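You operate a simulated robot arm through the tools that you are given. There is no shell and no other tool. Be economical: measure what you need, move in short steps, check, and stop when the job is done.

The job below is to be done with a simulated robot arm. You get a single attempt, and the scene is never put back.

## Task
Close up the drawer counter: pouch away, sealer off, sealer smudge wiped, light off, UV dial to OFF.
Fine: the pouch in the sealer slot goes in the sealed tray; sealer off before wiping; wiper block back; shut the paper waste drawer. What is to be rubbed or washed off counts as gone when no trace of it is left.
Where things are to end (x, y in the base frame): small pouch within 20 mm of [830, -190].

Only the result counts: the job must be done as asked and must still hold three seconds after the hand-in. Knocking over, shifting, dropping, spilling or breaking anything else fails it.

## Robot
A 7-joint arm with a three-finger gripper on a trunk, on a base that drives. Base frame: it is fixed to the floor where the robot stands at the start and does not move with it; the origin is under the middle of the robot, x ahead of it, y to its left, z up. Units: mm, degrees, N and s.
With the tool pointing down near the work surface it reaches from about 420 to 900 mm from the robot's upright axis, wherever it stands. Its first joint turns from -166.0 to 166.0 degrees. Places, roughly: film button [700, 100, 1000]; light box dial [500, -300, 900]; light button [500, -100, 900]; paper button [700, 200, 1000]; paper waste drawer [500, -700, 600]; record drawer latch [400, 0, 500]; sealed tray [800, -200, 900]; sealer dial [700, 0, 900]; sealer power button [700, 200, 1000]; sealer smudge [600, 100, 900]; uv box start button [700, 500, 900]; uv cabinet latch [400, 400, 500]; uv cabinet start button [500, 300, 800]; uv dial [400, 500, 800]. Payload 2.69 kg.
The TCP is the grasp point between the finger pads, 29 mm short of the fingertips. In the tool frame z runs along the fingers and y along their closing line. Largest opening 120 mm; the body of the gripper starts 78 mm behind the TCP.
Orientation is that of the tool frame in the base frame, as a unit quaternion [w, x, y, z]. With the fingers straight down and closing along the base's y, the tool's x points along the base's -x, its y along +y and its z along -z.

## Interface
- The arm moves only by the tool apply_moves. Its arguments are lists of equal length, an entry for each row: "dp": the shift along the tool's x, y, z in units of 400 mm (1.0 is 400 mm), a list of three; "rot": the turn, a rotation vector about the tool's x, y, z in units of 180 degrees (1.0 is 180 degrees), a list of three. In form: {"dp": [[tx, ty, tz], ...], "rot": [[wx, wy, wz], ...]}. A call has 1 to 20 rows; each row is the pose to reach, as a shift and turn from the pose commanded when the call began, along the tool's axes at that moment. "gripper" is the gripper command, from -1 (fully open) to 1 (shut), values between in proportion, set as the call begins (left out, the last holds). A call with a number of a shift or a turn outside -1 to 1 is refused whole. Rows are played at 5 a second. More than 50 mm and 8.6 degrees between two rows, or a gripper value outside its range, and nothing of the call is played. Where a pose cannot be reached the arm comes as near as it can. A force on the tool above 70 N (or 10 N above the force at the start of the call, whichever is more), or a blocked arm, ends the call early, and 0.2 s more pass. The fingers move at their own pace and stop on an object; they squeeze with about 44 N. The grip force told is the motor's: it shows also when the fingers shut on nothing. Time passes only in rows, and 0.2 s behind the last, so rows that repeat a pose let the fingers close. It gives the time, the measured TCP pose, the force on the tool (base axes), the opening and the grip force at its end, in the units of the frame above (readings bear some noise), with the torque about the TCP (base axes, N m) and any sound that the robot's microphone picked up.
- Cameras (640 x 400 px; columns grow to the right, rows downward): "scene" is now at [203.1, 162.5, 1496.6]; the picture's right is [-0.40, -0.92, 0.00], its down [-0.70, 0.30, -0.65] and it looks along [0.60, -0.26, -0.76] (base axes); focal length 214 px, centre (320, 200). "wrist" rides on the gripper at [63, 0, -104] in the tool frame; the picture's right is [0.00, 1.00, 0.00], its down [-0.83, 0.00, -0.56] and it looks along [-0.56, 0.00, 0.83] (tool axes); focal length 275 px, centre (320, 200).
- snapshot(camera): a new picture of that camera. The clock stands still meanwhile.
- move_column(by): slides the trunk up (or, below 0, down) by that many mm; the arm and the scene camera ride with it, the base frame stays. It gives what a move gives, with no picture.
- drive_base(legs): drives the robot by 1 to 6 legs, each [ahead, left, turn to the left] in mm, mm and degrees, along the robot's own axes; the way and the turn of a leg run together, so that a leg with both is an arc; at most 1500 mm and 180 degrees a leg. The arm and the cameras ride along, it lands a little off, and it stops where it bumps. It gives what a move gives.
- pan_tilt(pan, tilt): turns the head with the scene camera to pan (to the left, within 143 degrees either way) and tilt (down, from -29 to 69), counted from straight ahead of the robot. It gives what a move gives.
- locate(camera, pixels): there is no depth. For up to 12 entries [column, row, z] of the newest picture of that camera ("zoom" is the newest enlarged one), the place [x, y] in the base frame at which the ray of that pixel passes the height z, good to about 2 mm, but the place of the scene camera against the robot may be out by one fixed shift of up to 12 mm in any direction. The clock stands still meanwhile.
- inspect(camera, box): a new picture of the part [left, top, right, bottom] of that camera's present view, enlarged. The clock stands still meanwhile.
- hand_in(): hands the job in; it is judged then, once.

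Go step by step. Measure first, check grasps and placings, and put right what went wrong. The budget is 80 turns and 68 pictures, counting those below and the enlarged ones. Unless the task says otherwise, let go and move clear before handing in, and close with one line.

The tools are called after "Emit:" as a command line: name --argument value ..., lists and objects as JSON in quotes. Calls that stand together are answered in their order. apply_moves: Moves the arm, as the interface text tells. Its arguments: {"type":"object","properties":{"dp":{"type":"array","items":{"type":"array","items":{"type":"number"}}},"rot":{"type":"array","items":{"type":"array","items":{"type":"number"}}},"gripper":{"type":"number"}},"required":["dp","rot"]} The other tools are called the same way: move_column (by) slides the trunk up or down; drive_base (legs) drives the base; pan_tilt (pan, tilt) turns the head that bears the scene camera; snapshot (camera) takes a picture; locate (camera, pixels) gives the place at which the rays of pixels pass given heights; inspect (camera, box) takes an enlarged picture of a part of a camera's view; hand_in () hands the job in.

At the start:

```text
clock: 0.0
ee_pos: [584.8, -5.6, 1264.4]
orientation: [0.0, 0.0, 1.0, 0.0]
force: [1.0, 0.3, 0.1]
ft_torque: [-0.01, -0.01, -0.03]
opening: 119.7
grip_force: 0.2
trunk travel left (down, up): [-500.0, 86.0]
robot x, y, heading: [0.1, -0.1, 0.1]
head pan, tilt: [-23.4, 49.3]
```

scene: 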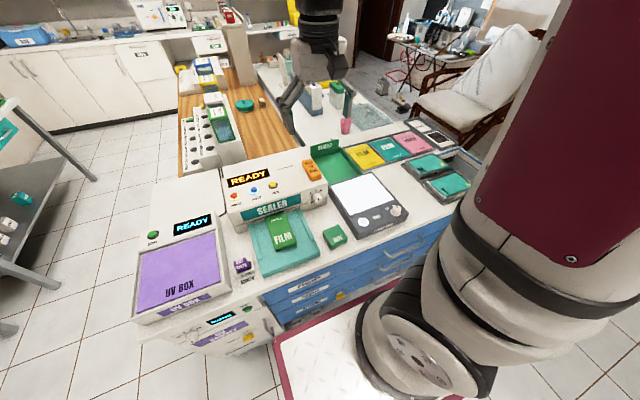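
wrist: 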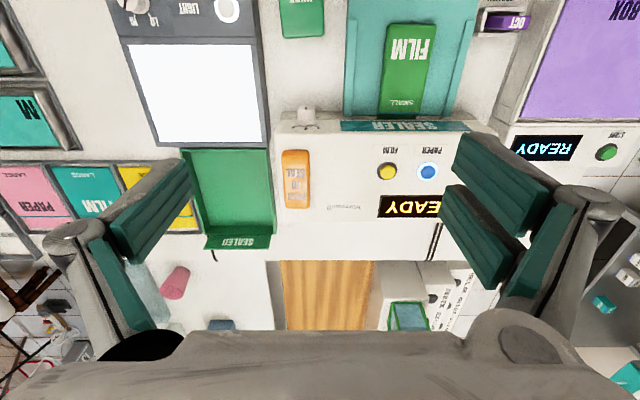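

The scene shows the sealer at (270,190), a pouch at (283,233), the light box at (365,205), the UV box at (180,270) and the drawers below. I'll enlarge these parts first.

Emit:
inspect --camera "scene" --box '[210, 130, 370, 290]'

Emit:
inspect --camera "scene" --box '[120, 210, 360, 360]'

Emit:
inspect --camera "scene" --box '[300, 110, 490, 240]'

```text
2.50 times, centred on (290, 210) of scene
```

zoom: 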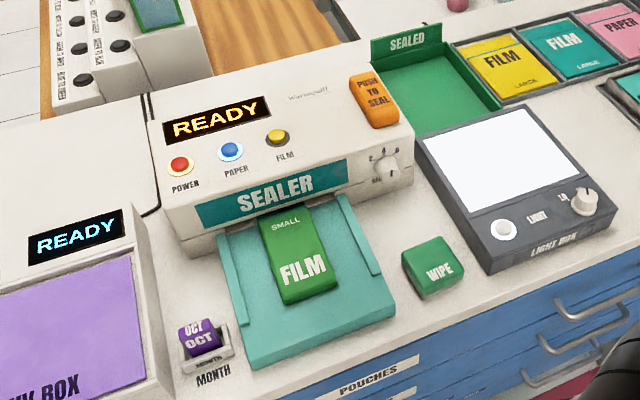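

```text
2.67 times, centred on (240, 285) of scene
```

zoom: 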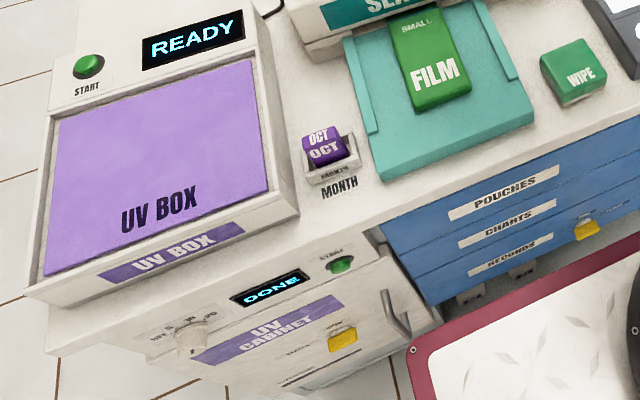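

```text
3.08 times, centred on (395, 175) of scene
```

zoom: 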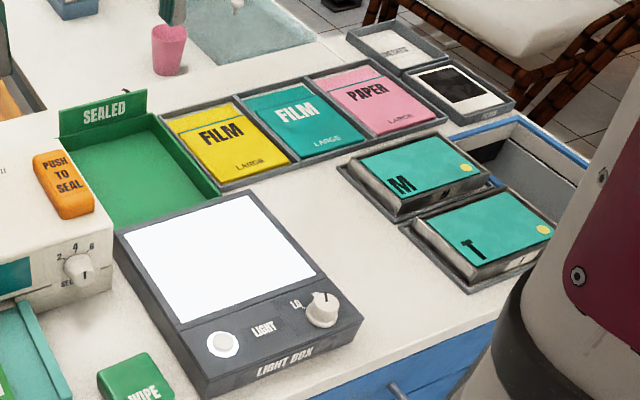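

The close-ups show the sealer's lit power button, the lit light box, the UV dial on the cabinet front and an open drawer at the right end. The wrist camera has no offset, so I'll measure from it.

Emit:
inspect --camera "wrist" --box '[260, 0, 500, 150]'

Emit:
locate --camera "wrist" --pixels '[[405, 70, 870], [405, 70, 900], [228, 10, 900], [240, 200, 870], [240, 200, 900], [428, 172, 950], [428, 172, 1000], [302, 18, 880]]'

Emit:
locate --camera "scene" --pixels '[[283, 233, 870], [283, 233, 900], [336, 225, 900], [254, 190, 950], [254, 190, 1000]]'

Emit:
pan_tilt --pan -60 --tilt 50

```text
2.67 times, centred on (380, 75) of wrist
```

zoom: 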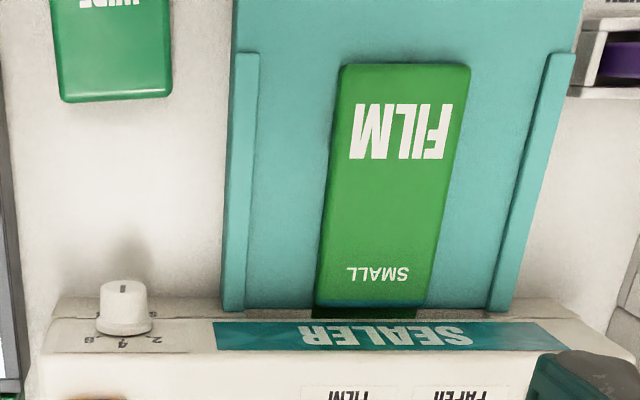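

```text
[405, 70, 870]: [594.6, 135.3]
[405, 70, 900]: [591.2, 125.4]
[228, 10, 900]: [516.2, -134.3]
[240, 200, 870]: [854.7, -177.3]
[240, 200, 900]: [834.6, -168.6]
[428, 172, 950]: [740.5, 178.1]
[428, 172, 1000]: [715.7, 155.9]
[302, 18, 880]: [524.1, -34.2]
```

```text
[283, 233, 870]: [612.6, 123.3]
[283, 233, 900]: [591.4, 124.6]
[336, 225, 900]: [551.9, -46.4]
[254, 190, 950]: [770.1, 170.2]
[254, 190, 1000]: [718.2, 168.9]
```

```text
clock: 1.0
ee_pos: [583.4, -5.8, 1264.6]
orientation: [0.0, 0.0, 1.0, 0.0]
force: [0.3, 0.7, -0.6]
ft_torque: [0.02, 0.01, 0.03]
opening: 119.8
grip_force: 0.1
trunk travel left (down, up): [-500.0, 86.0]
robot x, y, heading: [0.1, -2.2, -0.3]
head pan, tilt: [-60.0, 50.0]
```

The drawer should now be in the head camera's view; I'll take a picture to check.

Emit:
snapshot --camera "scene"

```text
61 pictures are left
```

scene: 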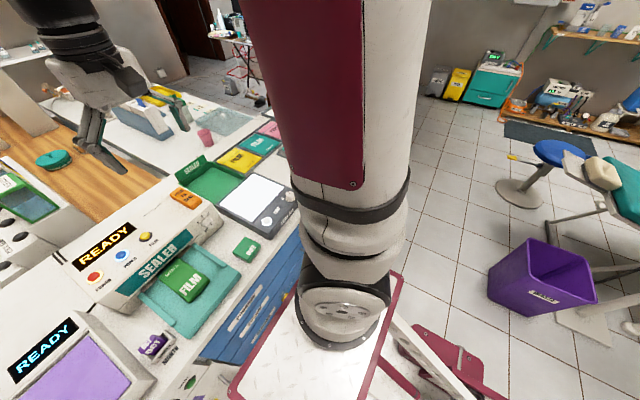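

The robot's own column hides the drawer, so I'll do the counter first. I'll move the closed gripper back and left, then measure the sealer with the wrist camera.

Emit:
apply_moves --dp '[[0.05, 0.08, 0], [0.1, 0.16, 0], [0.15, 0.25, 0], [0.2, 0.25, 0]]' --rot '[[0, 0, 0], [0, 0, 0], [0, 0, 0], [0, 0, 0]]' --gripper 1

Emit:
snapshot --camera "wrist"

```text
clock: 2.0
ee_pos: [501.3, 94.5, 1265.1]
orientation: [0.001, 0.0, 1.0, 0.0]
force: [0.0, -0.6, -0.8]
ft_torque: [0.01, -0.01, -0.03]
opening: 0.0
grip_force: 28.7
trunk travel left (down, up): [-500.0, 86.0]
robot x, y, heading: [-1.0, 1.7, -0.2]
head pan, tilt: [-60.0, 50.0]
```

```text
60 pictures are left
```

wrist: 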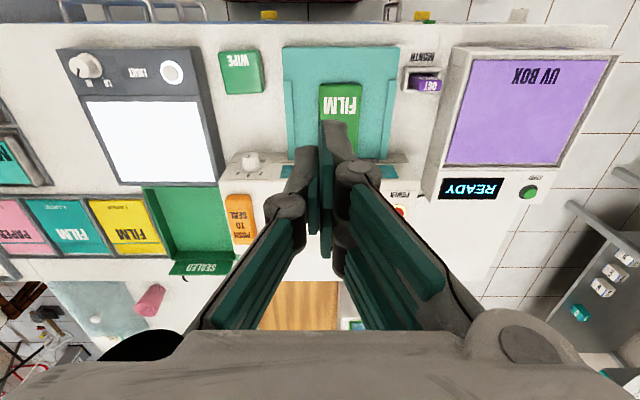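

This picture covers nearly the whole counter. I'll locate the same features as before at several heights to fix their z.

Emit:
inspect --camera "wrist" --box '[220, 30, 460, 180]'

Emit:
locate --camera "wrist" --pixels '[[172, 72, 880], [172, 72, 900], [172, 72, 920], [146, 187, 870], [230, 259, 870], [400, 212, 980], [400, 212, 1000], [263, 50, 900], [263, 91, 900], [340, 84, 890], [342, 85, 870], [251, 158, 930]]'

```text
2.67 times, centred on (340, 105) of wrist
```

zoom: 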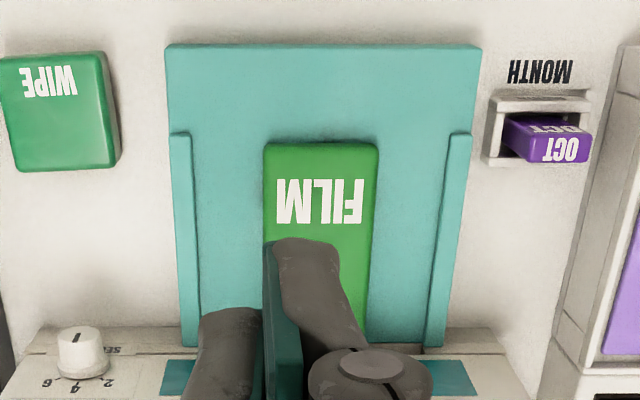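

```text
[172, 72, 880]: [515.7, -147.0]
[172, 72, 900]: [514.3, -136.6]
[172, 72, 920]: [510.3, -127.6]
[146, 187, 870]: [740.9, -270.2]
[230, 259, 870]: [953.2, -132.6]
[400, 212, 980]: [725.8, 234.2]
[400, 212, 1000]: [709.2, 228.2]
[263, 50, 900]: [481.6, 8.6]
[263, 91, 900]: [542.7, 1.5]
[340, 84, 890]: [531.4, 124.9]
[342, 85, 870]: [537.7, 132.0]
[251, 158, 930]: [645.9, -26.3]
```

The power button is at about (400,212) here. I'll take a second view from further left for its height, which also lets me see the UV side.

Emit:
apply_moves --dp '[[0, 0.1, 0], [0, 0.2, 0], [0, 0.3, 0], [0, 0.4, 0], [0, 0.5, 0], [0, 0.6, 0], [0, 0.65, 0]]' --rot '[[0, 0, 0], [0, 0, 0], [0, 0, 0], [0, 0, 0], [0, 0, 0], [0, 0, 0], [0, 0, 0]]'

Emit:
snapshot --camera "wrist"

```text
clock: 3.6
ee_pos: [504.7, 353.5, 1264.7]
orientation: [0.0, -0.001, 1.0, 0.0]
force: [-0.7, -0.1, 0.1]
ft_torque: [0.02, 0.0, 0.01]
opening: 0.0
grip_force: 28.4
trunk travel left (down, up): [-500.0, 86.0]
robot x, y, heading: [1.3, -1.1, -0.1]
head pan, tilt: [-60.0, 50.0]
```

```text
58 pictures are left
```

wrist: 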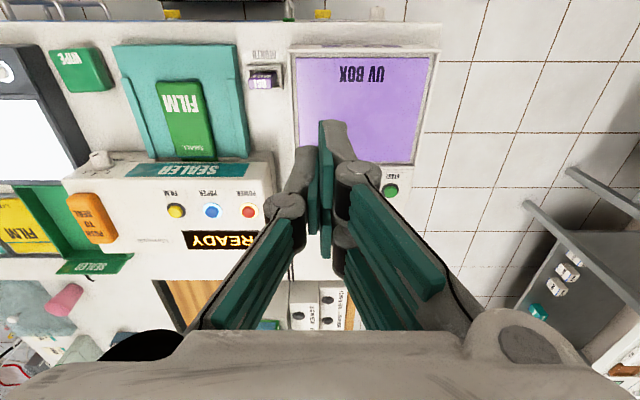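

Emit:
inspect --camera "wrist" --box '[100, 40, 292, 260]'

Emit:
locate --camera "wrist" --pixels '[[249, 212, 940], [249, 212, 970], [249, 212, 1000], [98, 160, 930], [98, 160, 900], [155, 84, 890], [199, 81, 890], [167, 157, 890], [216, 155, 890], [155, 84, 870], [199, 81, 870], [216, 155, 870]]'

```text
1.82 times, centred on (196, 150) of wrist
```

zoom: 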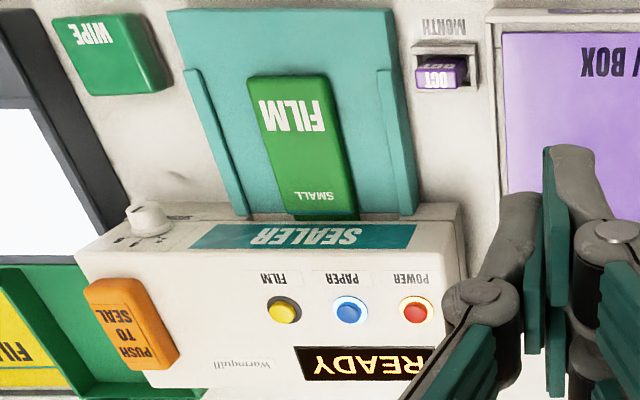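

```text
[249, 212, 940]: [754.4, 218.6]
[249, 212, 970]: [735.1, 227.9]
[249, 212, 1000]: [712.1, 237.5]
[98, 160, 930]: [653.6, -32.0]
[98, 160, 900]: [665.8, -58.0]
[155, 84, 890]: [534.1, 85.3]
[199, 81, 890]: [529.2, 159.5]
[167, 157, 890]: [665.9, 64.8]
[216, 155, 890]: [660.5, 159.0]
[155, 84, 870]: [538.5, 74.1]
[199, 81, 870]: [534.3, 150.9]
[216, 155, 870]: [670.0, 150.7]
```

From the two views, the power button is near (721, 232, 985). I'll hover over it with closed fingers.

Emit:
apply_moves --dp '[[-0.09, -0.051, 0], [-0.18, -0.102, 0], [-0.27, -0.153, 0], [-0.36, -0.204, 0], [-0.45, -0.255, 0], [-0.5425, -0.305, 0], [-0.5425, -0.305, 0.12], [-0.5425, -0.305, 0.24], [-0.5425, -0.305, 0.36], [-0.5425, -0.305, 0.45], [-0.5425, -0.305, 0.52]]' --rot '[[0, 0, 0], [0, 0, 0], [0, 0, 0], [0, 0, 0], [0, 0, 0], [0, 0, 0], [0, 0, 0], [0, 0, 0], [0, 0, 0], [0, 0, 0], [0, 0, 0]]'

Emit:
snapshot --camera "wrist"

```text
clock: 6.0
ee_pos: [721.0, 230.5, 1056.2]
orientation: [0.0, 0.0, 1.0, 0.0]
force: [0.7, -0.6, 0.6]
ft_torque: [0.0, -0.02, -0.04]
opening: 0.0
grip_force: 29.0
trunk travel left (down, up): [-500.0, 86.0]
robot x, y, heading: [-1.5, -0.1, 0.2]
head pan, tilt: [-60.0, 50.0]
```

```text
56 pictures are left
```

wrist: 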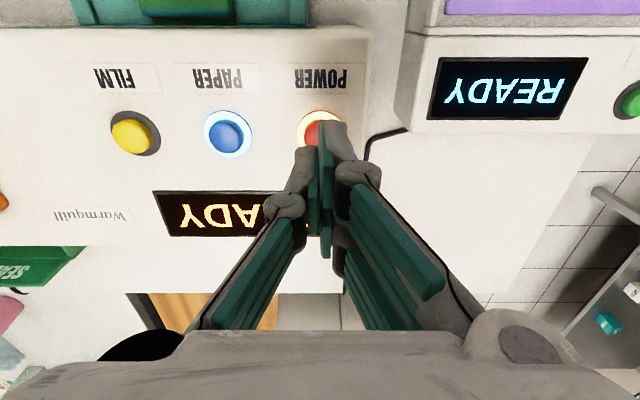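

The button's centre is at about (320,131), in line with the fingers in y. I'll check its x.

Emit:
locate --camera "wrist" --pixels '[[320, 131, 970], [320, 131, 985], [320, 131, 995], [228, 132, 985]]'

```text
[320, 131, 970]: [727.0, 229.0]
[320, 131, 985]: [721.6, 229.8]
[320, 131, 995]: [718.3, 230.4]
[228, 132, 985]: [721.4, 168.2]
```

The x agrees at (721.6, 230). I'll lower the fingers gently towards contact.

Emit:
apply_moves --dp '[[0, 0, 0.04], [0, 0, 0.08], [0, 0, 0.1], [0, 0, 0.105], [0, 0, 0.11]]' --rot '[[0, 0, 0], [0, 0, 0], [0, 0, 0], [0, 0, 0], [0, 0, 0]]'

```text
clock: 7.2
ee_pos: [722.2, 231.8, 1011.3]
orientation: [-0.001, -0.001, 1.0, 0.0]
force: [-0.5, 0.2, -0.2]
ft_torque: [-0.02, 0.02, 0.0]
opening: 0.0
grip_force: 28.2
trunk travel left (down, up): [-500.0, 86.0]
robot x, y, heading: [-0.1, 1.8, 0.2]
head pan, tilt: [-60.0, 50.0]
```

Emit:
apply_moves --dp '[[0, 0, 0.005], [0, 0, 0.01], [0, 0, 0.015], [0, 0, 0.02]]' --rot '[[0, 0, 0], [0, 0, 0], [0, 0, 0], [0, 0, 0]]'

```text
clock: 8.2
ee_pos: [722.8, 231.4, 1004.3]
orientation: [0.001, 0.0, 1.0, 0.001]
force: [1.9, 0.2, 5.7]
ft_torque: [0.04, -0.1, 0.0]
opening: 5.9
grip_force: 28.5
trunk travel left (down, up): [-500.0, 86.0]
robot x, y, heading: [0.8, -2.7, -0.0]
head pan, tilt: [-60.0, 50.0]
heard: click
```

I heard a click. I'll lift off and check the sealer display.

Emit:
apply_moves --dp '[[0, 0, -0.03], [0, 0, -0.1], [0, 0, -0.2]]' --rot '[[0, 0, 0], [0, 0, 0], [0, 0, 0]]'

Emit:
snapshot --camera "wrist"

```text
clock: 9.0
ee_pos: [724.2, 232.1, 1083.1]
orientation: [-0.001, 0.001, 1.0, 0.0]
force: [-0.7, -0.2, -0.8]
ft_torque: [0.03, 0.0, -0.01]
opening: 0.0
grip_force: 28.6
trunk travel left (down, up): [-500.0, 86.0]
robot x, y, heading: [-1.3, 1.1, 0.2]
head pan, tilt: [-60.0, 50.0]
```

```text
55 pictures are left
```

wrist: 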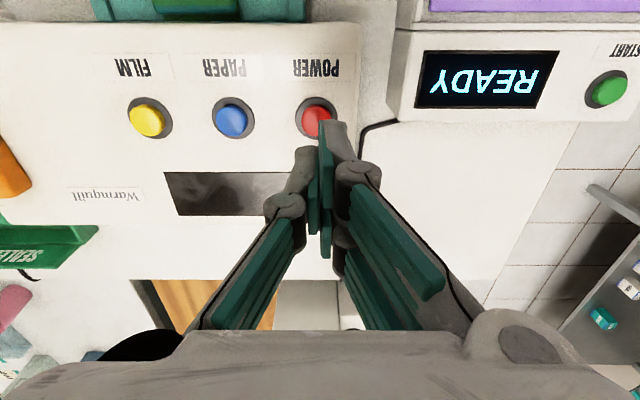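

The display is dark, so the sealer is off. I'll open the gripper and hover over the pouch.

Emit:
apply_moves --dp '[[0, 0, -0.1], [0.07, -0.06, -0.15], [0.15, -0.12, -0.15], [0.23, -0.18, -0.15], [0.3, -0.24, -0.15], [0.34, -0.271, -0.15], [0.34, -0.271, -0.15]]' --rot '[[0, 0, 0], [0, 0, 0], [0, 0, 0], [0, 0, 0], [0, 0, 0], [0, 0, 0], [0, 0, 0]]' --gripper 0.8

Emit:
snapshot --camera "wrist"

```text
clock: 10.6
ee_pos: [584.4, 125.2, 1142.3]
orientation: [0.001, 0.0, 1.0, 0.0]
force: [0.7, -0.2, -0.3]
ft_torque: [0.0, 0.0, 0.01]
opening: 12.0
grip_force: 0.0
trunk travel left (down, up): [-500.0, 86.0]
robot x, y, heading: [-1.4, 2.2, -0.2]
head pan, tilt: [-60.0, 50.0]
```

```text
54 pictures are left
```

wrist: 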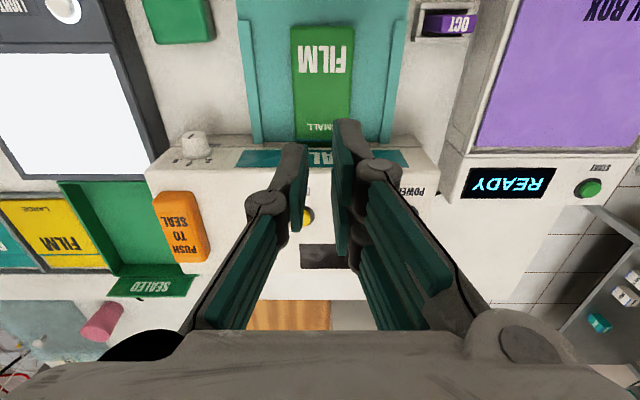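

I have a clear view of the pouch and tray, so I'll locate the pouch corners and the tray corners.

Emit:
locate --camera "wrist" --pixels '[[291, 25, 890], [354, 26, 890], [295, 141, 890], [349, 120, 890], [62, 184, 880], [130, 182, 880], [118, 270, 880], [190, 270, 880], [238, 20, 875], [407, 20, 875]]'

Emit:
inspect --camera "wrist" --box '[230, 10, 420, 150]'

Emit:
inspect --camera "wrist" --box '[40, 160, 240, 310]'

```text
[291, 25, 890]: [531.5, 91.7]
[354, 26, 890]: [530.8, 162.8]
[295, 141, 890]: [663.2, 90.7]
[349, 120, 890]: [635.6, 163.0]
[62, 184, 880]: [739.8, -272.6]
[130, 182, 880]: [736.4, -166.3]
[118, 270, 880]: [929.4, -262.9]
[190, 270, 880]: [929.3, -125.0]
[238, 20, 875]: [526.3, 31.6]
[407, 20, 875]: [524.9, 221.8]
```

```text
2.86 times, centred on (325, 80) of wrist
```

zoom: 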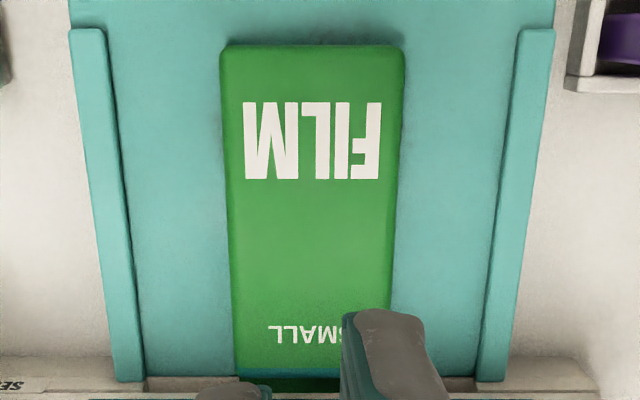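

```text
2.67 times, centred on (140, 235) of wrist
```

zoom: 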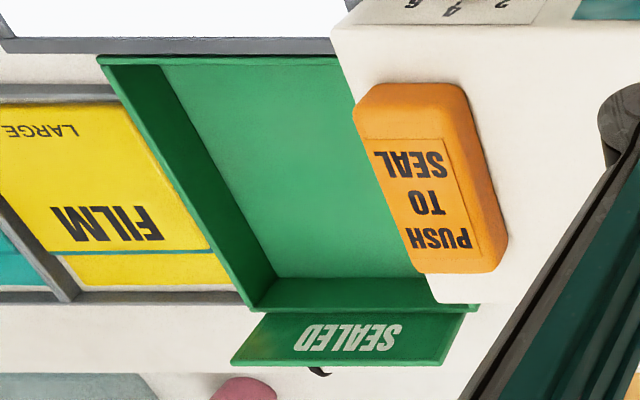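

The pouch is centred at y≈127 and about 72 wide. I'll open the gripper and lower it astride the pouch.

Emit:
apply_moves --dp '[[0, 0.005, 0], [0, 0.005, 0], [0, 0.005, 0.12], [0, 0.005, 0.24], [0, 0.005, 0.36], [0, 0.005, 0.46], [0, 0.005, 0.52]]' --rot '[[0, 0, 0], [0, 0, 0], [0, 0, 0], [0, 0, 0], [0, 0, 0], [0, 0, 0], [0, 0, 0]]' --gripper -0.75

Emit:
snapshot --camera "wrist"

```text
clock: 12.2
ee_pos: [586.8, 125.6, 936.1]
orientation: [0.0, 0.0, 1.0, 0.0]
force: [-0.5, 0.2, -0.5]
ft_torque: [0.01, -0.01, -0.02]
opening: 104.7
grip_force: 0.1
trunk travel left (down, up): [-500.0, 86.0]
robot x, y, heading: [-4.3, -1.2, -0.0]
head pan, tilt: [-60.0, 50.0]
```

```text
51 pictures are left
```

wrist: 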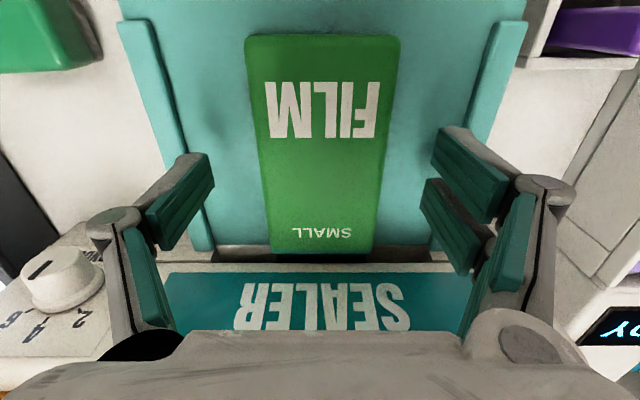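

The fingers straddle the pouch evenly. I'll lower in small steps to feel for the plate.

Emit:
apply_moves --dp '[[0, 0, 0.02], [0, 0, 0.04], [0, 0, 0.05], [0, 0, 0.06], [0, 0, 0.07]]' --rot '[[0, 0, 0], [0, 0, 0], [0, 0, 0], [0, 0, 0], [0, 0, 0]]'

Emit:
snapshot --camera "wrist"

```text
clock: 13.4
ee_pos: [585.4, 125.6, 908.1]
orientation: [0.0, 0.0, 1.0, 0.0]
force: [-0.3, 0.6, 0.1]
ft_torque: [0.04, 0.01, 0.04]
opening: 104.9
grip_force: 0.0
trunk travel left (down, up): [-500.0, 86.0]
robot x, y, heading: [-1.7, 1.0, 0.2]
head pan, tilt: [-60.0, 50.0]
```

```text
50 pictures are left
```

wrist: 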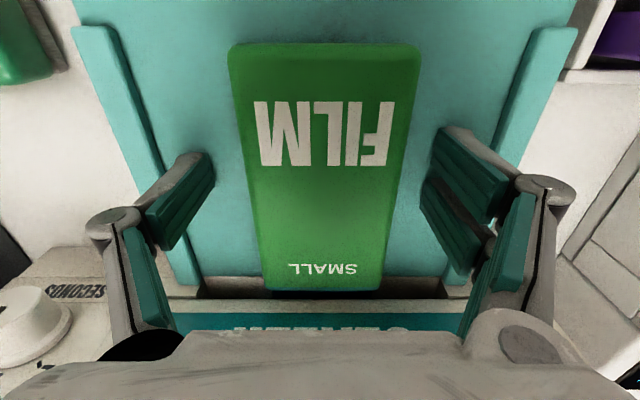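

No contact yet with the tips at about 879. I'll go lower in 2 mm steps.

Emit:
apply_moves --dp '[[0, 0, 0.005], [0, 0, 0.01], [0, 0, 0.015], [0, 0, 0.02]]' --rot '[[0, 0, 0], [0, 0, 0], [0, 0, 0], [0, 0, 0]]'

```text
clock: 14.4
ee_pos: [586.2, 124.8, 908.3]
orientation: [0.003, 0.002, 1.0, 0.001]
force: [-16.3, -10.2, 82.2]
ft_torque: [-1.05, 1.02, -0.5]
opening: 100.7
grip_force: 45.6
trunk travel left (down, up): [-500.0, 86.0]
robot x, y, heading: [-3.3, -0.6, 0.0]
head pan, tilt: [-60.0, 50.0]
stopped in row 4: the force on the tool passed its limit at 78 N (the readings are from after the stop); the commanded pose is now the measured one
```

The tips touched the plate at about TCP 907. I'll rise 3 mm and close on the pouch.

Emit:
apply_moves --dp '[[0, 0, -0.01], [0, 0, -0.01], [0, 0, -0.01], [0, 0, -0.01]]' --rot '[[0, 0, 0], [0, 0, 0], [0, 0, 0], [0, 0, 0]]' --gripper -0.75

Emit:
apply_moves --dp '[[0, 0, 0], [0, 0, 0], [0, 0, 0], [0, 0, 0]]' --rot '[[0, 0, 0], [0, 0, 0], [0, 0, 0], [0, 0, 0]]' --gripper 1

Emit:
snapshot --camera "wrist"

```text
clock: 15.4
ee_pos: [587.0, 126.7, 907.3]
orientation: [0.001, 0.0, 1.0, 0.001]
force: [-0.1, 0.2, -1.0]
ft_torque: [-0.04, 0.03, 0.0]
opening: 105.1
grip_force: 0.1
trunk travel left (down, up): [-500.0, 86.0]
robot x, y, heading: [-1.4, 1.7, 0.1]
head pan, tilt: [-60.0, 50.0]
```

```text
clock: 15.9
ee_pos: [589.9, 124.0, 915.4]
orientation: [0.009, 0.003, 1.0, 0.002]
force: [-10.3, -7.2, 88.6]
ft_torque: [-0.48, 2.04, -0.05]
opening: 69.3
grip_force: 44.3
trunk travel left (down, up): [-500.0, 86.0]
robot x, y, heading: [0.3, -0.3, 0.2]
head pan, tilt: [-60.0, 50.0]
stopped in row 2: the force on the tool passed its limit at 79 N (the readings are from after the stop); the commanded pose is now the measured one
```

```text
49 pictures are left
```

wrist: 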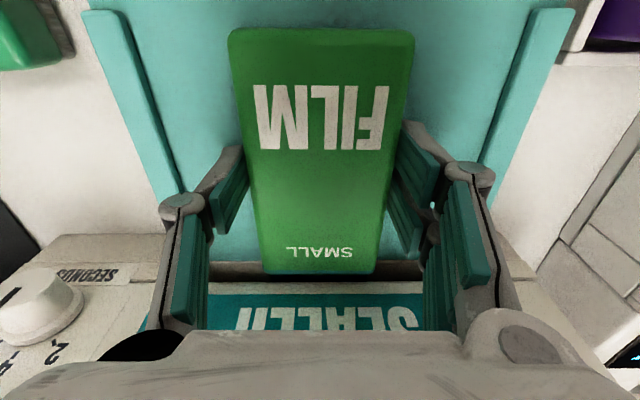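

Closing pushed the tips down into the plate; the fingers now hold the pouch at 69 mm. I'll ease up to relieve the force.

Emit:
apply_moves --dp '[[0, 0, -0.008], [0, 0, -0.015], [0, 0, -0.015], [0, 0, -0.015]]' --rot '[[0, 0, 0], [0, 0, 0], [0, 0, 0], [0, 0, 0]]'

```text
clock: 16.9
ee_pos: [589.2, 125.0, 916.5]
orientation: [0.004, 0.001, 1.0, 0.002]
force: [0.4, -5.2, 9.6]
ft_torque: [0.06, -0.2, -0.06]
opening: 69.2
grip_force: 44.1
trunk travel left (down, up): [-500.0, 86.0]
robot x, y, heading: [4.5, -2.1, -0.1]
head pan, tilt: [-60.0, 50.0]
```

The force is nearly gone and the grip holds. I'll pull the pouch straight out of the slot towards the robot.

Emit:
apply_moves --dp '[[0.03, 0, -0.003], [0.08, 0, -0.005], [0.13, 0, -0.01], [0.18, 0, -0.015], [0.18, 0, -0.015]]' --rot '[[0, 0, 0], [0, 0, 0], [0, 0, 0], [0, 0, 0], [0, 0, 0]]'

Emit:
snapshot --camera "wrist"

```text
clock: 18.1
ee_pos: [517.0, 122.3, 921.2]
orientation: [0.005, 0.002, 1.0, 0.0]
force: [0.7, -0.4, -0.8]
ft_torque: [-0.01, 0.03, -0.01]
opening: 69.1
grip_force: 43.6
trunk travel left (down, up): [-500.0, 86.0]
robot x, y, heading: [-0.8, -1.3, -0.4]
head pan, tilt: [-60.0, 50.0]
```

```text
48 pictures are left
```

wrist: 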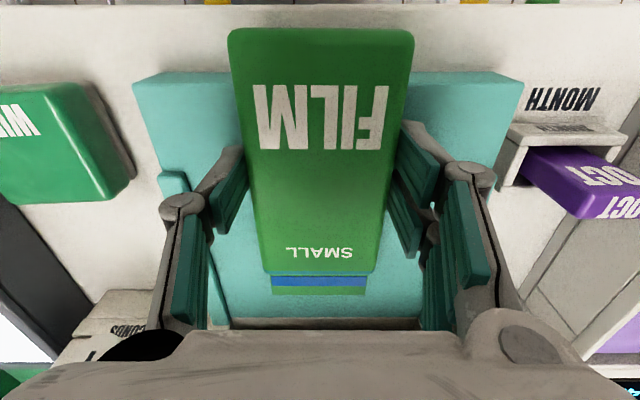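

The pouch is out, with a strip behind it down to row 292. I'll measure where its centre sits relative to the TCP.

Emit:
locate --camera "wrist" --pixels '[[322, 30, 905], [318, 272, 905], [318, 293, 895], [230, 30, 905], [413, 30, 905], [262, 270, 905], [374, 270, 905]]'

```text
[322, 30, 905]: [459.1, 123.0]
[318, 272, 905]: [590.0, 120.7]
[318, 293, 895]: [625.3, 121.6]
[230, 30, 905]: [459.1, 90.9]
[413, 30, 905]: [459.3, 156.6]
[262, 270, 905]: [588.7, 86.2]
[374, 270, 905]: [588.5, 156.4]
```

The pouch spans x 459–590, with its strip to about 615, so its centre is ~13 mm ahead of the TCP. I'll lift it, carry it over the sealed tray and look.

Emit:
apply_moves --dp '[[0, 0, -0.1], [0, 0, -0.2], [0, 0, -0.3], [0, 0, -0.4], [-0.0625, -0.065, -0.4], [-0.125, -0.13, -0.4], [-0.1875, -0.195, -0.4], [-0.25, -0.26, -0.4], [-0.3125, -0.325, -0.4], [-0.375, -0.39, -0.4], [-0.4375, -0.455, -0.4], [-0.5, -0.52, -0.4], [-0.5625, -0.585, -0.4], [-0.625, -0.65, -0.4], [-0.6875, -0.715, -0.4], [-0.75, -0.782, -0.4], [-0.75, -0.782, -0.4]]' --rot '[[0, 0, 0], [0, 0, 0], [0, 0, 0], [0, 0, 0], [0, 0, 0], [0, 0, 0], [0, 0, 0], [0, 0, 0], [0, 0, 0], [0, 0, 0], [0, 0, 0], [0, 0, 0], [0, 0, 0], [0, 0, 0], [0, 0, 0], [0, 0, 0], [0, 0, 0]]'

Emit:
snapshot --camera "wrist"

```text
clock: 21.7
ee_pos: [817.0, -191.6, 1084.1]
orientation: [0.005, 0.002, 1.0, 0.001]
force: [-0.4, -0.1, -1.4]
ft_torque: [0.01, 0.04, 0.0]
opening: 69.3
grip_force: 44.3
trunk travel left (down, up): [-500.0, 86.0]
robot x, y, heading: [-1.8, -3.6, 0.1]
head pan, tilt: [-60.0, 50.0]
```

```text
47 pictures are left
```

wrist: 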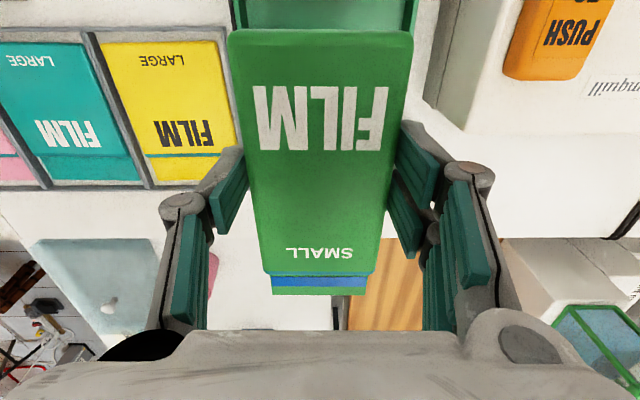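

The pouch is centred over the tray (tray edges at columns 232 and 418). I'll lower it part way and check again.

Emit:
apply_moves --dp '[[0, 0, 0.1], [0, 0, 0.2], [0, 0, 0.3], [0, 0, 0.36], [0, 0, 0.36]]' --rot '[[0, 0, 0], [0, 0, 0], [0, 0, 0], [0, 0, 0], [0, 0, 0]]'

Emit:
snapshot --camera "wrist"

Emit:
pan_tilt --pan -10 --tilt 45

Emit:
inspect --camera "scene" --box '[320, 60, 580, 260]'

```text
clock: 22.9
ee_pos: [816.3, -192.3, 938.8]
orientation: [0.005, 0.001, 1.0, 0.001]
force: [0.0, 1.2, 0.2]
ft_torque: [0.0, 0.02, 0.0]
opening: 69.1
grip_force: 44.3
trunk travel left (down, up): [-500.0, 86.0]
robot x, y, heading: [-0.2, 1.2, 0.3]
head pan, tilt: [-60.0, 50.0]
```

```text
46 pictures are left
```

wrist: 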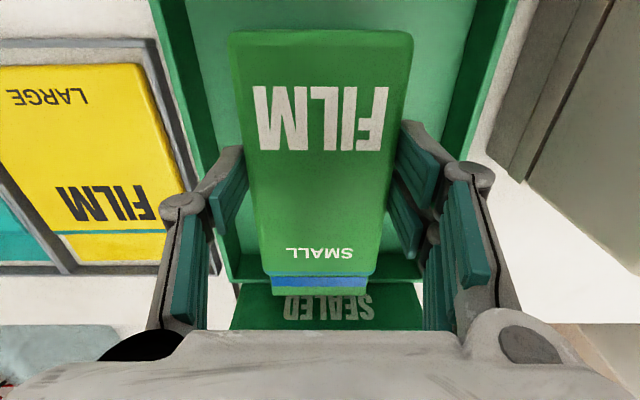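

```text
clock: 24.1
ee_pos: [816.7, -190.9, 938.0]
orientation: [0.005, 0.002, 1.0, 0.001]
force: [0.0, -0.7, -0.8]
ft_torque: [0.02, -0.01, 0.03]
opening: 69.0
grip_force: 44.3
trunk travel left (down, up): [-500.0, 86.0]
robot x, y, heading: [-0.1, -0.9, -0.1]
head pan, tilt: [-10.0, 45.0]
```

```text
2.00 times, centred on (450, 160) of scene
```

zoom: 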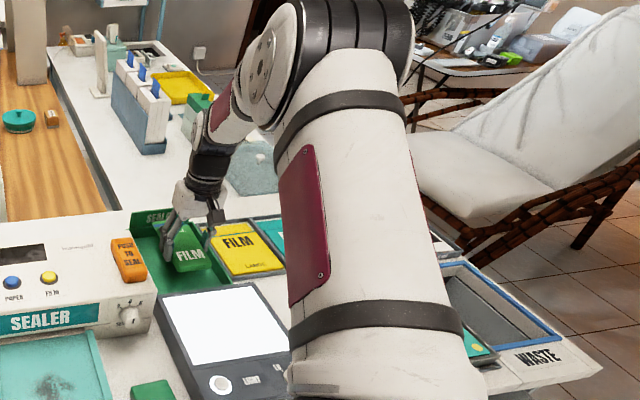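

The pouch fits between the tray walls, and the smudge now shows on the sealer plate. I'll lower until the pouch touches the tray floor.

Emit:
apply_moves --dp '[[0.008, 0, 0.02], [0.008, 0, 0.04], [0.008, 0, 0.05], [0.008, 0, 0.06], [0.008, 0, 0.065]]' --rot '[[0, 0, 0], [0, 0, 0], [0, 0, 0], [0, 0, 0], [0, 0, 0]]'

Emit:
snapshot --camera "wrist"

```text
clock: 25.3
ee_pos: [813.5, -191.6, 913.7]
orientation: [0.006, 0.002, 1.0, 0.001]
force: [-0.5, -0.2, -0.2]
ft_torque: [0.03, 0.03, 0.03]
opening: 69.0
grip_force: 43.3
trunk travel left (down, up): [-500.0, 86.0]
robot x, y, heading: [2.6, -4.3, 0.2]
head pan, tilt: [-10.0, 45.0]
```

```text
44 pictures are left
```

wrist: 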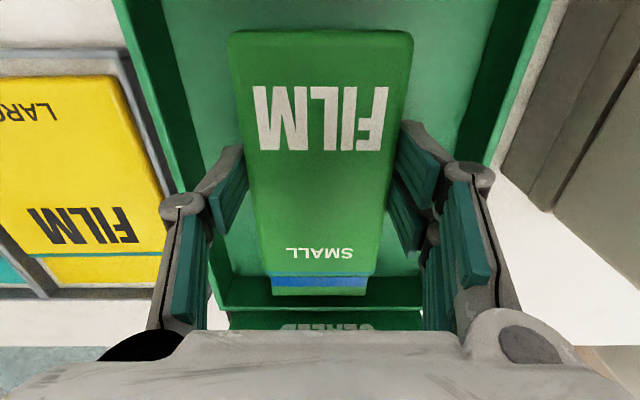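

Still no contact, so I'll go on down in 2 mm steps.

Emit:
apply_moves --dp '[[0, 0, 0.006], [0, 0, 0.012], [0, 0, 0.018], [0, 0, 0.024], [0, 0, 0.03]]' --rot '[[0, 0, 0], [0, 0, 0], [0, 0, 0], [0, 0, 0], [0, 0, 0]]'

```text
clock: 26.5
ee_pos: [813.7, -190.7, 902.0]
orientation: [0.005, 0.001, 1.0, 0.002]
force: [0.1, -0.2, 0.2]
ft_torque: [-0.01, 0.02, 0.0]
opening: 69.4
grip_force: 43.9
trunk travel left (down, up): [-500.0, 86.0]
robot x, y, heading: [0.1, 1.5, 0.0]
head pan, tilt: [-10.0, 45.0]
```

Emit:
apply_moves --dp '[[0, 0, 0.006], [0, 0, 0.012], [0, 0, 0.018], [0, 0, 0.024], [0, 0, 0.03]]' --rot '[[0, 0, 0], [0, 0, 0], [0, 0, 0], [0, 0, 0], [0, 0, 0]]'

```text
clock: 27.7
ee_pos: [814.4, -190.6, 891.0]
orientation: [0.005, 0.002, 1.0, 0.001]
force: [-0.1, -0.2, -0.2]
ft_torque: [-0.03, 0.04, 0.0]
opening: 69.2
grip_force: 44.0
trunk travel left (down, up): [-500.0, 86.0]
robot x, y, heading: [-3.2, 2.0, 0.1]
head pan, tilt: [-10.0, 45.0]
```

Emit:
apply_moves --dp '[[0, 0, 0.004], [0, 0, 0.008], [0, 0, 0.012], [0, 0, 0.016], [0, 0, 0.02]]' --rot '[[0, 0, 0], [0, 0, 0], [0, 0, 0], [0, 0, 0], [0, 0, 0]]'

Emit:
snapshot --camera "wrist"

```text
clock: 28.9
ee_pos: [816.5, -191.4, 890.2]
orientation: [0.008, 0.001, 1.0, 0.0]
force: [-12.4, 3.2, 26.8]
ft_torque: [1.08, 0.91, 0.5]
opening: 69.5
grip_force: 43.3
trunk travel left (down, up): [-500.0, 86.0]
robot x, y, heading: [1.2, -3.1, -0.2]
head pan, tilt: [-10.0, 45.0]
stopped in row 5: the force on the tool passed its limit at 72 N (the readings are from after the stop); the commanded pose is now the measured one
```

```text
43 pictures are left
```

wrist: 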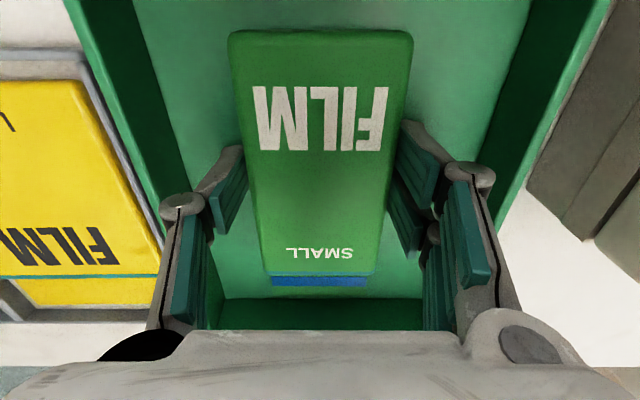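

The pouch is on the tray floor at TCP ~889. I'll open slightly to about 80 mm and rise.

Emit:
apply_moves --dp '[[0, 0, -0.002], [0, 0, -0.002], [0, 0, -0.002], [0, 0, -0.05], [0, 0, -0.12], [0, 0, -0.24], [0, 0, -0.36]]' --rot '[[0, 0, 0], [0, 0, 0], [0, 0, 0], [0, 0, 0], [0, 0, 0], [0, 0, 0], [0, 0, 0]]' --gripper -0.35

Emit:
snapshot --camera "wrist"

```text
clock: 30.5
ee_pos: [813.3, -191.5, 1029.8]
orientation: [0.007, 0.002, 1.0, 0.0]
force: [0.9, 0.4, -1.0]
ft_torque: [0.04, 0.01, 0.01]
opening: 81.1
grip_force: 0.0
trunk travel left (down, up): [-500.0, 86.0]
robot x, y, heading: [0.3, 3.5, -0.2]
head pan, tilt: [-10.0, 45.0]
```

```text
42 pictures are left
```

wrist: 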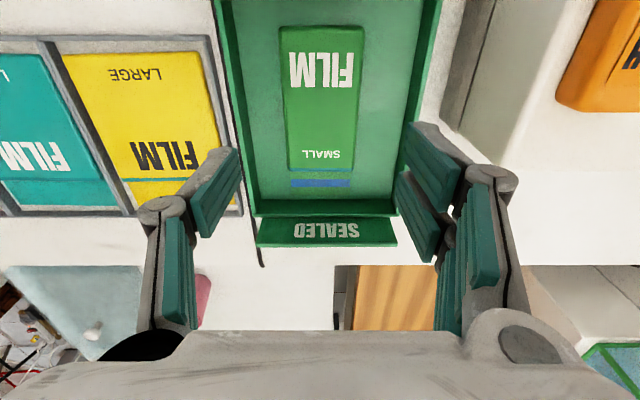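

Emit:
locate --camera "wrist" --pixels '[[278, 27, 872], [366, 27, 872], [288, 168, 872], [355, 169, 872], [290, 187, 865], [350, 187, 865]]'

```text
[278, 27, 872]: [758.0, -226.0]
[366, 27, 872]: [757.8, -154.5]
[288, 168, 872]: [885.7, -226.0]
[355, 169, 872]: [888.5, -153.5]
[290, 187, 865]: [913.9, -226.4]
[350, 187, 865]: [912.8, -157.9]
```

The pouch lies at about (822–835, −190), within tolerance. Next I'll look at the wiper block and smudge from over x≈480, y≈−10.

Emit:
apply_moves --dp '[[0, 0, -0.12], [0, 0, -0.225], [0.09, 0.045, -0.225], [0.18, 0.09, -0.225], [0.27, 0.135, -0.225], [0.36, 0.18, -0.225], [0.45, 0.225, -0.225], [0.54, 0.27, -0.225], [0.63, 0.315, -0.225], [0.72, 0.36, -0.225], [0.8, 0.4, -0.225], [0.833, 0.454, -0.225]]' --rot '[[0, 0, 0], [0, 0, 0], [0, 0, 0], [0, 0, 0], [0, 0, 0], [0, 0, 0], [0, 0, 0], [0, 0, 0], [0, 0, 0], [0, 0, 0], [0, 0, 0], [0, 0, 0]]'

Emit:
snapshot --camera "wrist"

```text
clock: 33.1
ee_pos: [481.9, -9.3, 1115.5]
orientation: [0.007, 0.002, 1.0, 0.0]
force: [-0.4, 0.3, 0.3]
ft_torque: [0.04, 0.02, -0.03]
opening: 81.0
grip_force: 0.0
trunk travel left (down, up): [-500.0, 86.0]
robot x, y, heading: [-3.2, -1.2, -0.2]
head pan, tilt: [-10.0, 45.0]
```

```text
41 pictures are left
```

wrist: 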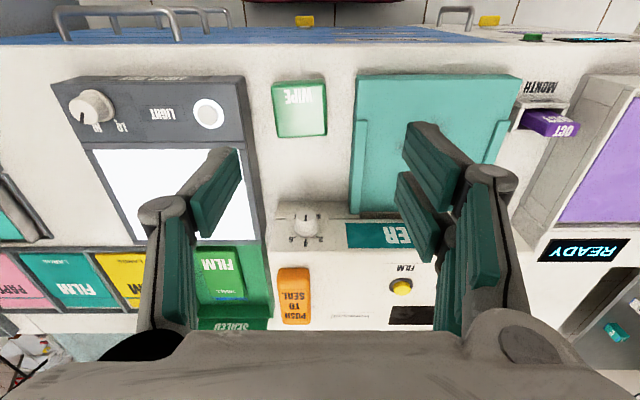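

I'll locate the block's corners and look closer at it and the light button.

Emit:
inspect --camera "wrist" --box '[180, 60, 400, 200]'

Emit:
locate --camera "wrist" --pixels '[[272, 80, 885], [325, 79, 885], [278, 137, 885], [326, 134, 885], [278, 137, 845], [326, 134, 845], [209, 113, 890], [209, 113, 900], [210, 115, 910]]'

```text
2.86 times, centred on (290, 130) of wrist
```

zoom: 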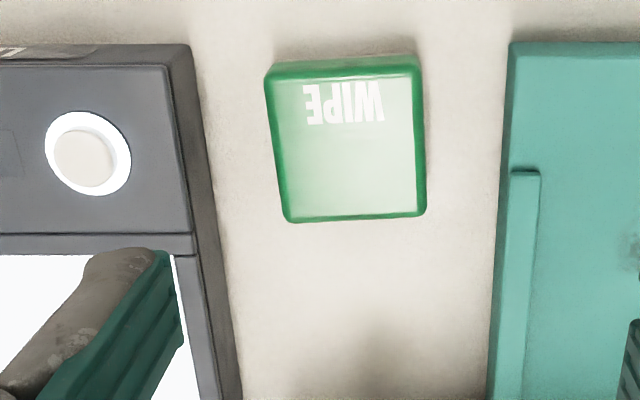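

```text
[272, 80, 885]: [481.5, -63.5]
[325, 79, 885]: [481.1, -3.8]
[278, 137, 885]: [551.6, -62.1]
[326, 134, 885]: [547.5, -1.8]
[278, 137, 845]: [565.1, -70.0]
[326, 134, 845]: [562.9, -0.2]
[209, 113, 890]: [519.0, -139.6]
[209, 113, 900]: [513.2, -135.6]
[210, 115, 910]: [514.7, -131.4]
```

The block spans about x 481–550 and y −63 to −2. Before taking it I'll switch the light off, closing the fingers and hovering over the light button near (514.5, −133, 905).

Emit:
apply_moves --dp '[[-0.03, -0.08, 0], [-0.06, -0.16, 0], [-0.08, -0.24, 0], [-0.0815, -0.31, 0], [-0.0815, -0.31, 0.1], [-0.0815, -0.31, 0.2], [-0.0815, -0.31, 0.3], [-0.0815, -0.31, 0.36], [-0.0815, -0.31, 0.4]]' --rot '[[0, 0, 0], [0, 0, 0], [0, 0, 0], [0, 0, 0], [0, 0, 0], [0, 0, 0], [0, 0, 0], [0, 0, 0], [0, 0, 0]]' --gripper 1

Emit:
snapshot --camera "wrist"

```text
clock: 35.1
ee_pos: [512.2, -130.2, 955.7]
orientation: [0.008, 0.001, 1.0, 0.0]
force: [-0.2, 0.7, -0.5]
ft_torque: [0.0, -0.03, 0.02]
opening: 0.2
grip_force: 28.4
trunk travel left (down, up): [-500.0, 86.0]
robot x, y, heading: [-0.8, -1.7, -0.2]
head pan, tilt: [-10.0, 45.0]
```

```text
39 pictures are left
```

wrist: 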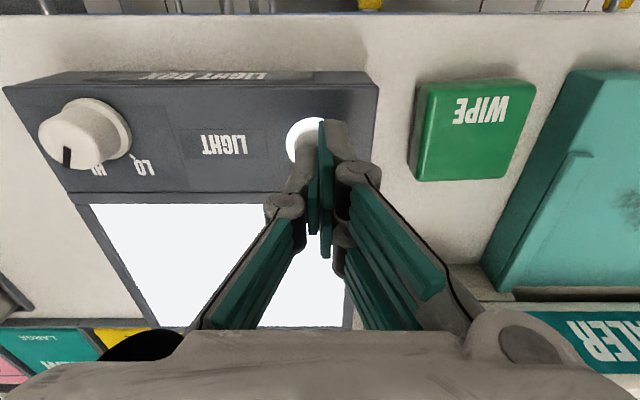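

The glow's left edge is at column 286 and its top at row 117, so the centre should be around (313,141). I'll check where that falls.

Emit:
locate --camera "wrist" --pixels '[[286, 141, 885], [286, 141, 900], [313, 117, 900], [313, 141, 885], [313, 141, 900]]'

```text
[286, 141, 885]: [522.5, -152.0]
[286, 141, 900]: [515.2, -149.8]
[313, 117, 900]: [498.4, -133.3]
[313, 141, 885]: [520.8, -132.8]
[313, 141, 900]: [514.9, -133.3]
```

The centre comes out near (515,−134). I'll shift y by −3 mm and press down slowly.

Emit:
apply_moves --dp '[[-0.005, -0.007, 0], [-0.005, -0.007, 0.02], [-0.005, -0.007, 0.03], [-0.005, -0.007, 0.04], [-0.005, -0.007, 0.05], [-0.005, -0.007, 0.06]]' --rot '[[0, 0, 0], [0, 0, 0], [0, 0, 0], [0, 0, 0], [0, 0, 0], [0, 0, 0]]'

```text
clock: 36.5
ee_pos: [516.8, -134.7, 934.1]
orientation: [0.008, 0.002, 1.0, 0.0]
force: [-1.1, 2.9, 23.3]
ft_torque: [0.09, 0.13, 0.08]
opening: 6.2
grip_force: 28.3
trunk travel left (down, up): [-500.0, 86.0]
robot x, y, heading: [2.6, 0.8, 0.3]
head pan, tilt: [-10.0, 45.0]
heard: click
```

I heard a click. I'll rise, open the gripper and look.

Emit:
apply_moves --dp '[[0, 0, -0.04], [0, 0, -0.14], [0.03, 0, -0.26], [0.06, 0, -0.38]]' --rot '[[0, 0, 0], [0, 0, 0], [0, 0, 0], [0, 0, 0]]'

Emit:
snapshot --camera "wrist"

```text
clock: 37.5
ee_pos: [491.5, -134.9, 1084.5]
orientation: [0.008, 0.002, 1.0, 0.0]
force: [0.6, -1.1, -0.4]
ft_torque: [0.05, 0.06, -0.02]
opening: 0.3
grip_force: 28.9
trunk travel left (down, up): [-500.0, 86.0]
robot x, y, heading: [-3.4, -2.5, 0.1]
head pan, tilt: [-10.0, 45.0]
```

```text
38 pictures are left
```

wrist: 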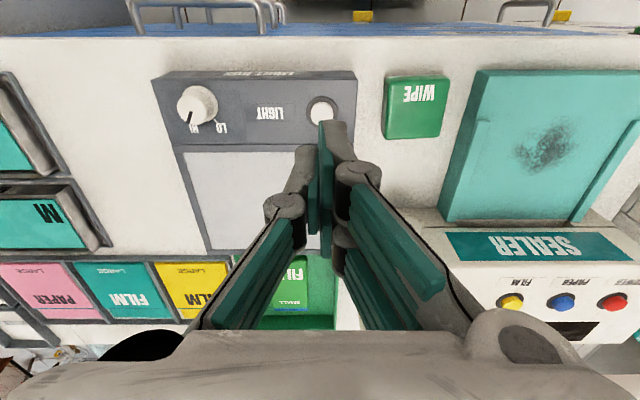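

The light is off. The smudge shows at (543,147), spanning columns 513–580 and rows 120–175; I'll locate it and the block.

Emit:
locate --camera "wrist" --pixels '[[543, 147, 878], [513, 150, 878], [580, 140, 878], [560, 118, 878], [530, 175, 878], [386, 80, 885], [449, 79, 885], [386, 138, 885], [441, 137, 885], [384, 139, 850], [476, 72, 878], [445, 220, 878]]'

Emit:
inspect --camera "wrist" --box '[370, 60, 640, 230]'

```text
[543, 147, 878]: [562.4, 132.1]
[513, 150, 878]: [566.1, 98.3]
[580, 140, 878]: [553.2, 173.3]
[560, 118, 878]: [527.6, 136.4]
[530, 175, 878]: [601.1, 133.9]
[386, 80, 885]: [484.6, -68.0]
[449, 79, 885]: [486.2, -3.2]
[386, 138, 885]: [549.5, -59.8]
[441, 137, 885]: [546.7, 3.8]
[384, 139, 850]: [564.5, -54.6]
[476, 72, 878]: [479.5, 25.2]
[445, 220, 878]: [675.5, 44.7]
```

```text
2.35 times, centred on (505, 145) of wrist
```

zoom: 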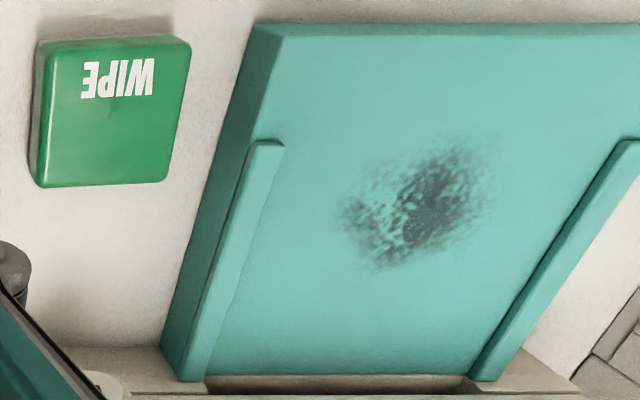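

The smudge covers roughly x 527–600 and y 95–175 on the plate. The block is centred near (517,−32), so I'll hover over it with an 82 mm opening and check alignment.

Emit:
apply_moves --dp '[[-0.03, 0.1, 0], [-0.05, 0.2, 0], [-0.064, 0.2575, 0], [-0.064, 0.2575, 0.12], [-0.064, 0.2575, 0.24], [-0.064, 0.2575, 0.33], [-0.064, 0.2575, 0.36]]' --rot '[[0, 0, 0], [0, 0, 0], [0, 0, 0], [0, 0, 0], [0, 0, 0], [0, 0, 0], [0, 0, 0]]' --gripper -0.367

Emit:
snapshot --camera "wrist"

```text
clock: 39.1
ee_pos: [519.5, -28.5, 940.2]
orientation: [0.008, 0.002, 1.0, 0.0]
force: [-0.5, -1.3, -0.6]
ft_torque: [0.0, 0.0, -0.01]
opening: 82.0
grip_force: 0.1
trunk travel left (down, up): [-500.0, 86.0]
robot x, y, heading: [1.0, 1.7, 0.1]
head pan, tilt: [-10.0, 45.0]
```

```text
36 pictures are left
```

wrist: 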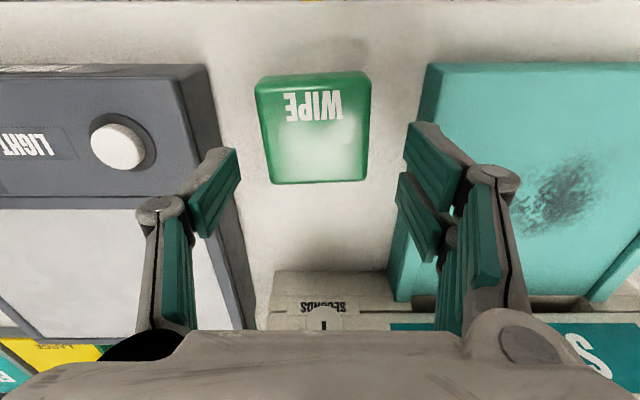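

The block sits between columns 257 and 371, nearly centred. I'll locate its corners for the last correction and for the return position.

Emit:
locate --camera "wrist" --pixels '[[256, 88, 885], [371, 80, 885], [270, 182, 885], [368, 181, 885], [272, 185, 850], [366, 184, 850], [220, 150, 890], [400, 200, 878]]'

Emit:
inspect --camera "wrist" --box '[200, 50, 440, 210]'

```text
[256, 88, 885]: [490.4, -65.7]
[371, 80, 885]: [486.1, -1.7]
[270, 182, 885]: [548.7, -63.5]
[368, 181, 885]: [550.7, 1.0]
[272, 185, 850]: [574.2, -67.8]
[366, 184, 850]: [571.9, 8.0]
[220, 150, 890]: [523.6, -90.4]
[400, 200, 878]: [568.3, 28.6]
```

```text
2.50 times, centred on (320, 130) of wrist
```

zoom: 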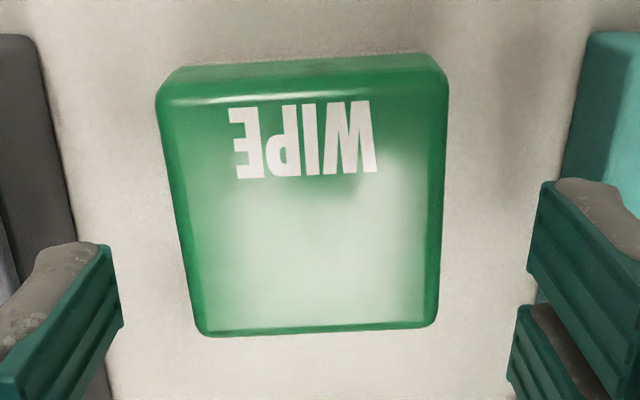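

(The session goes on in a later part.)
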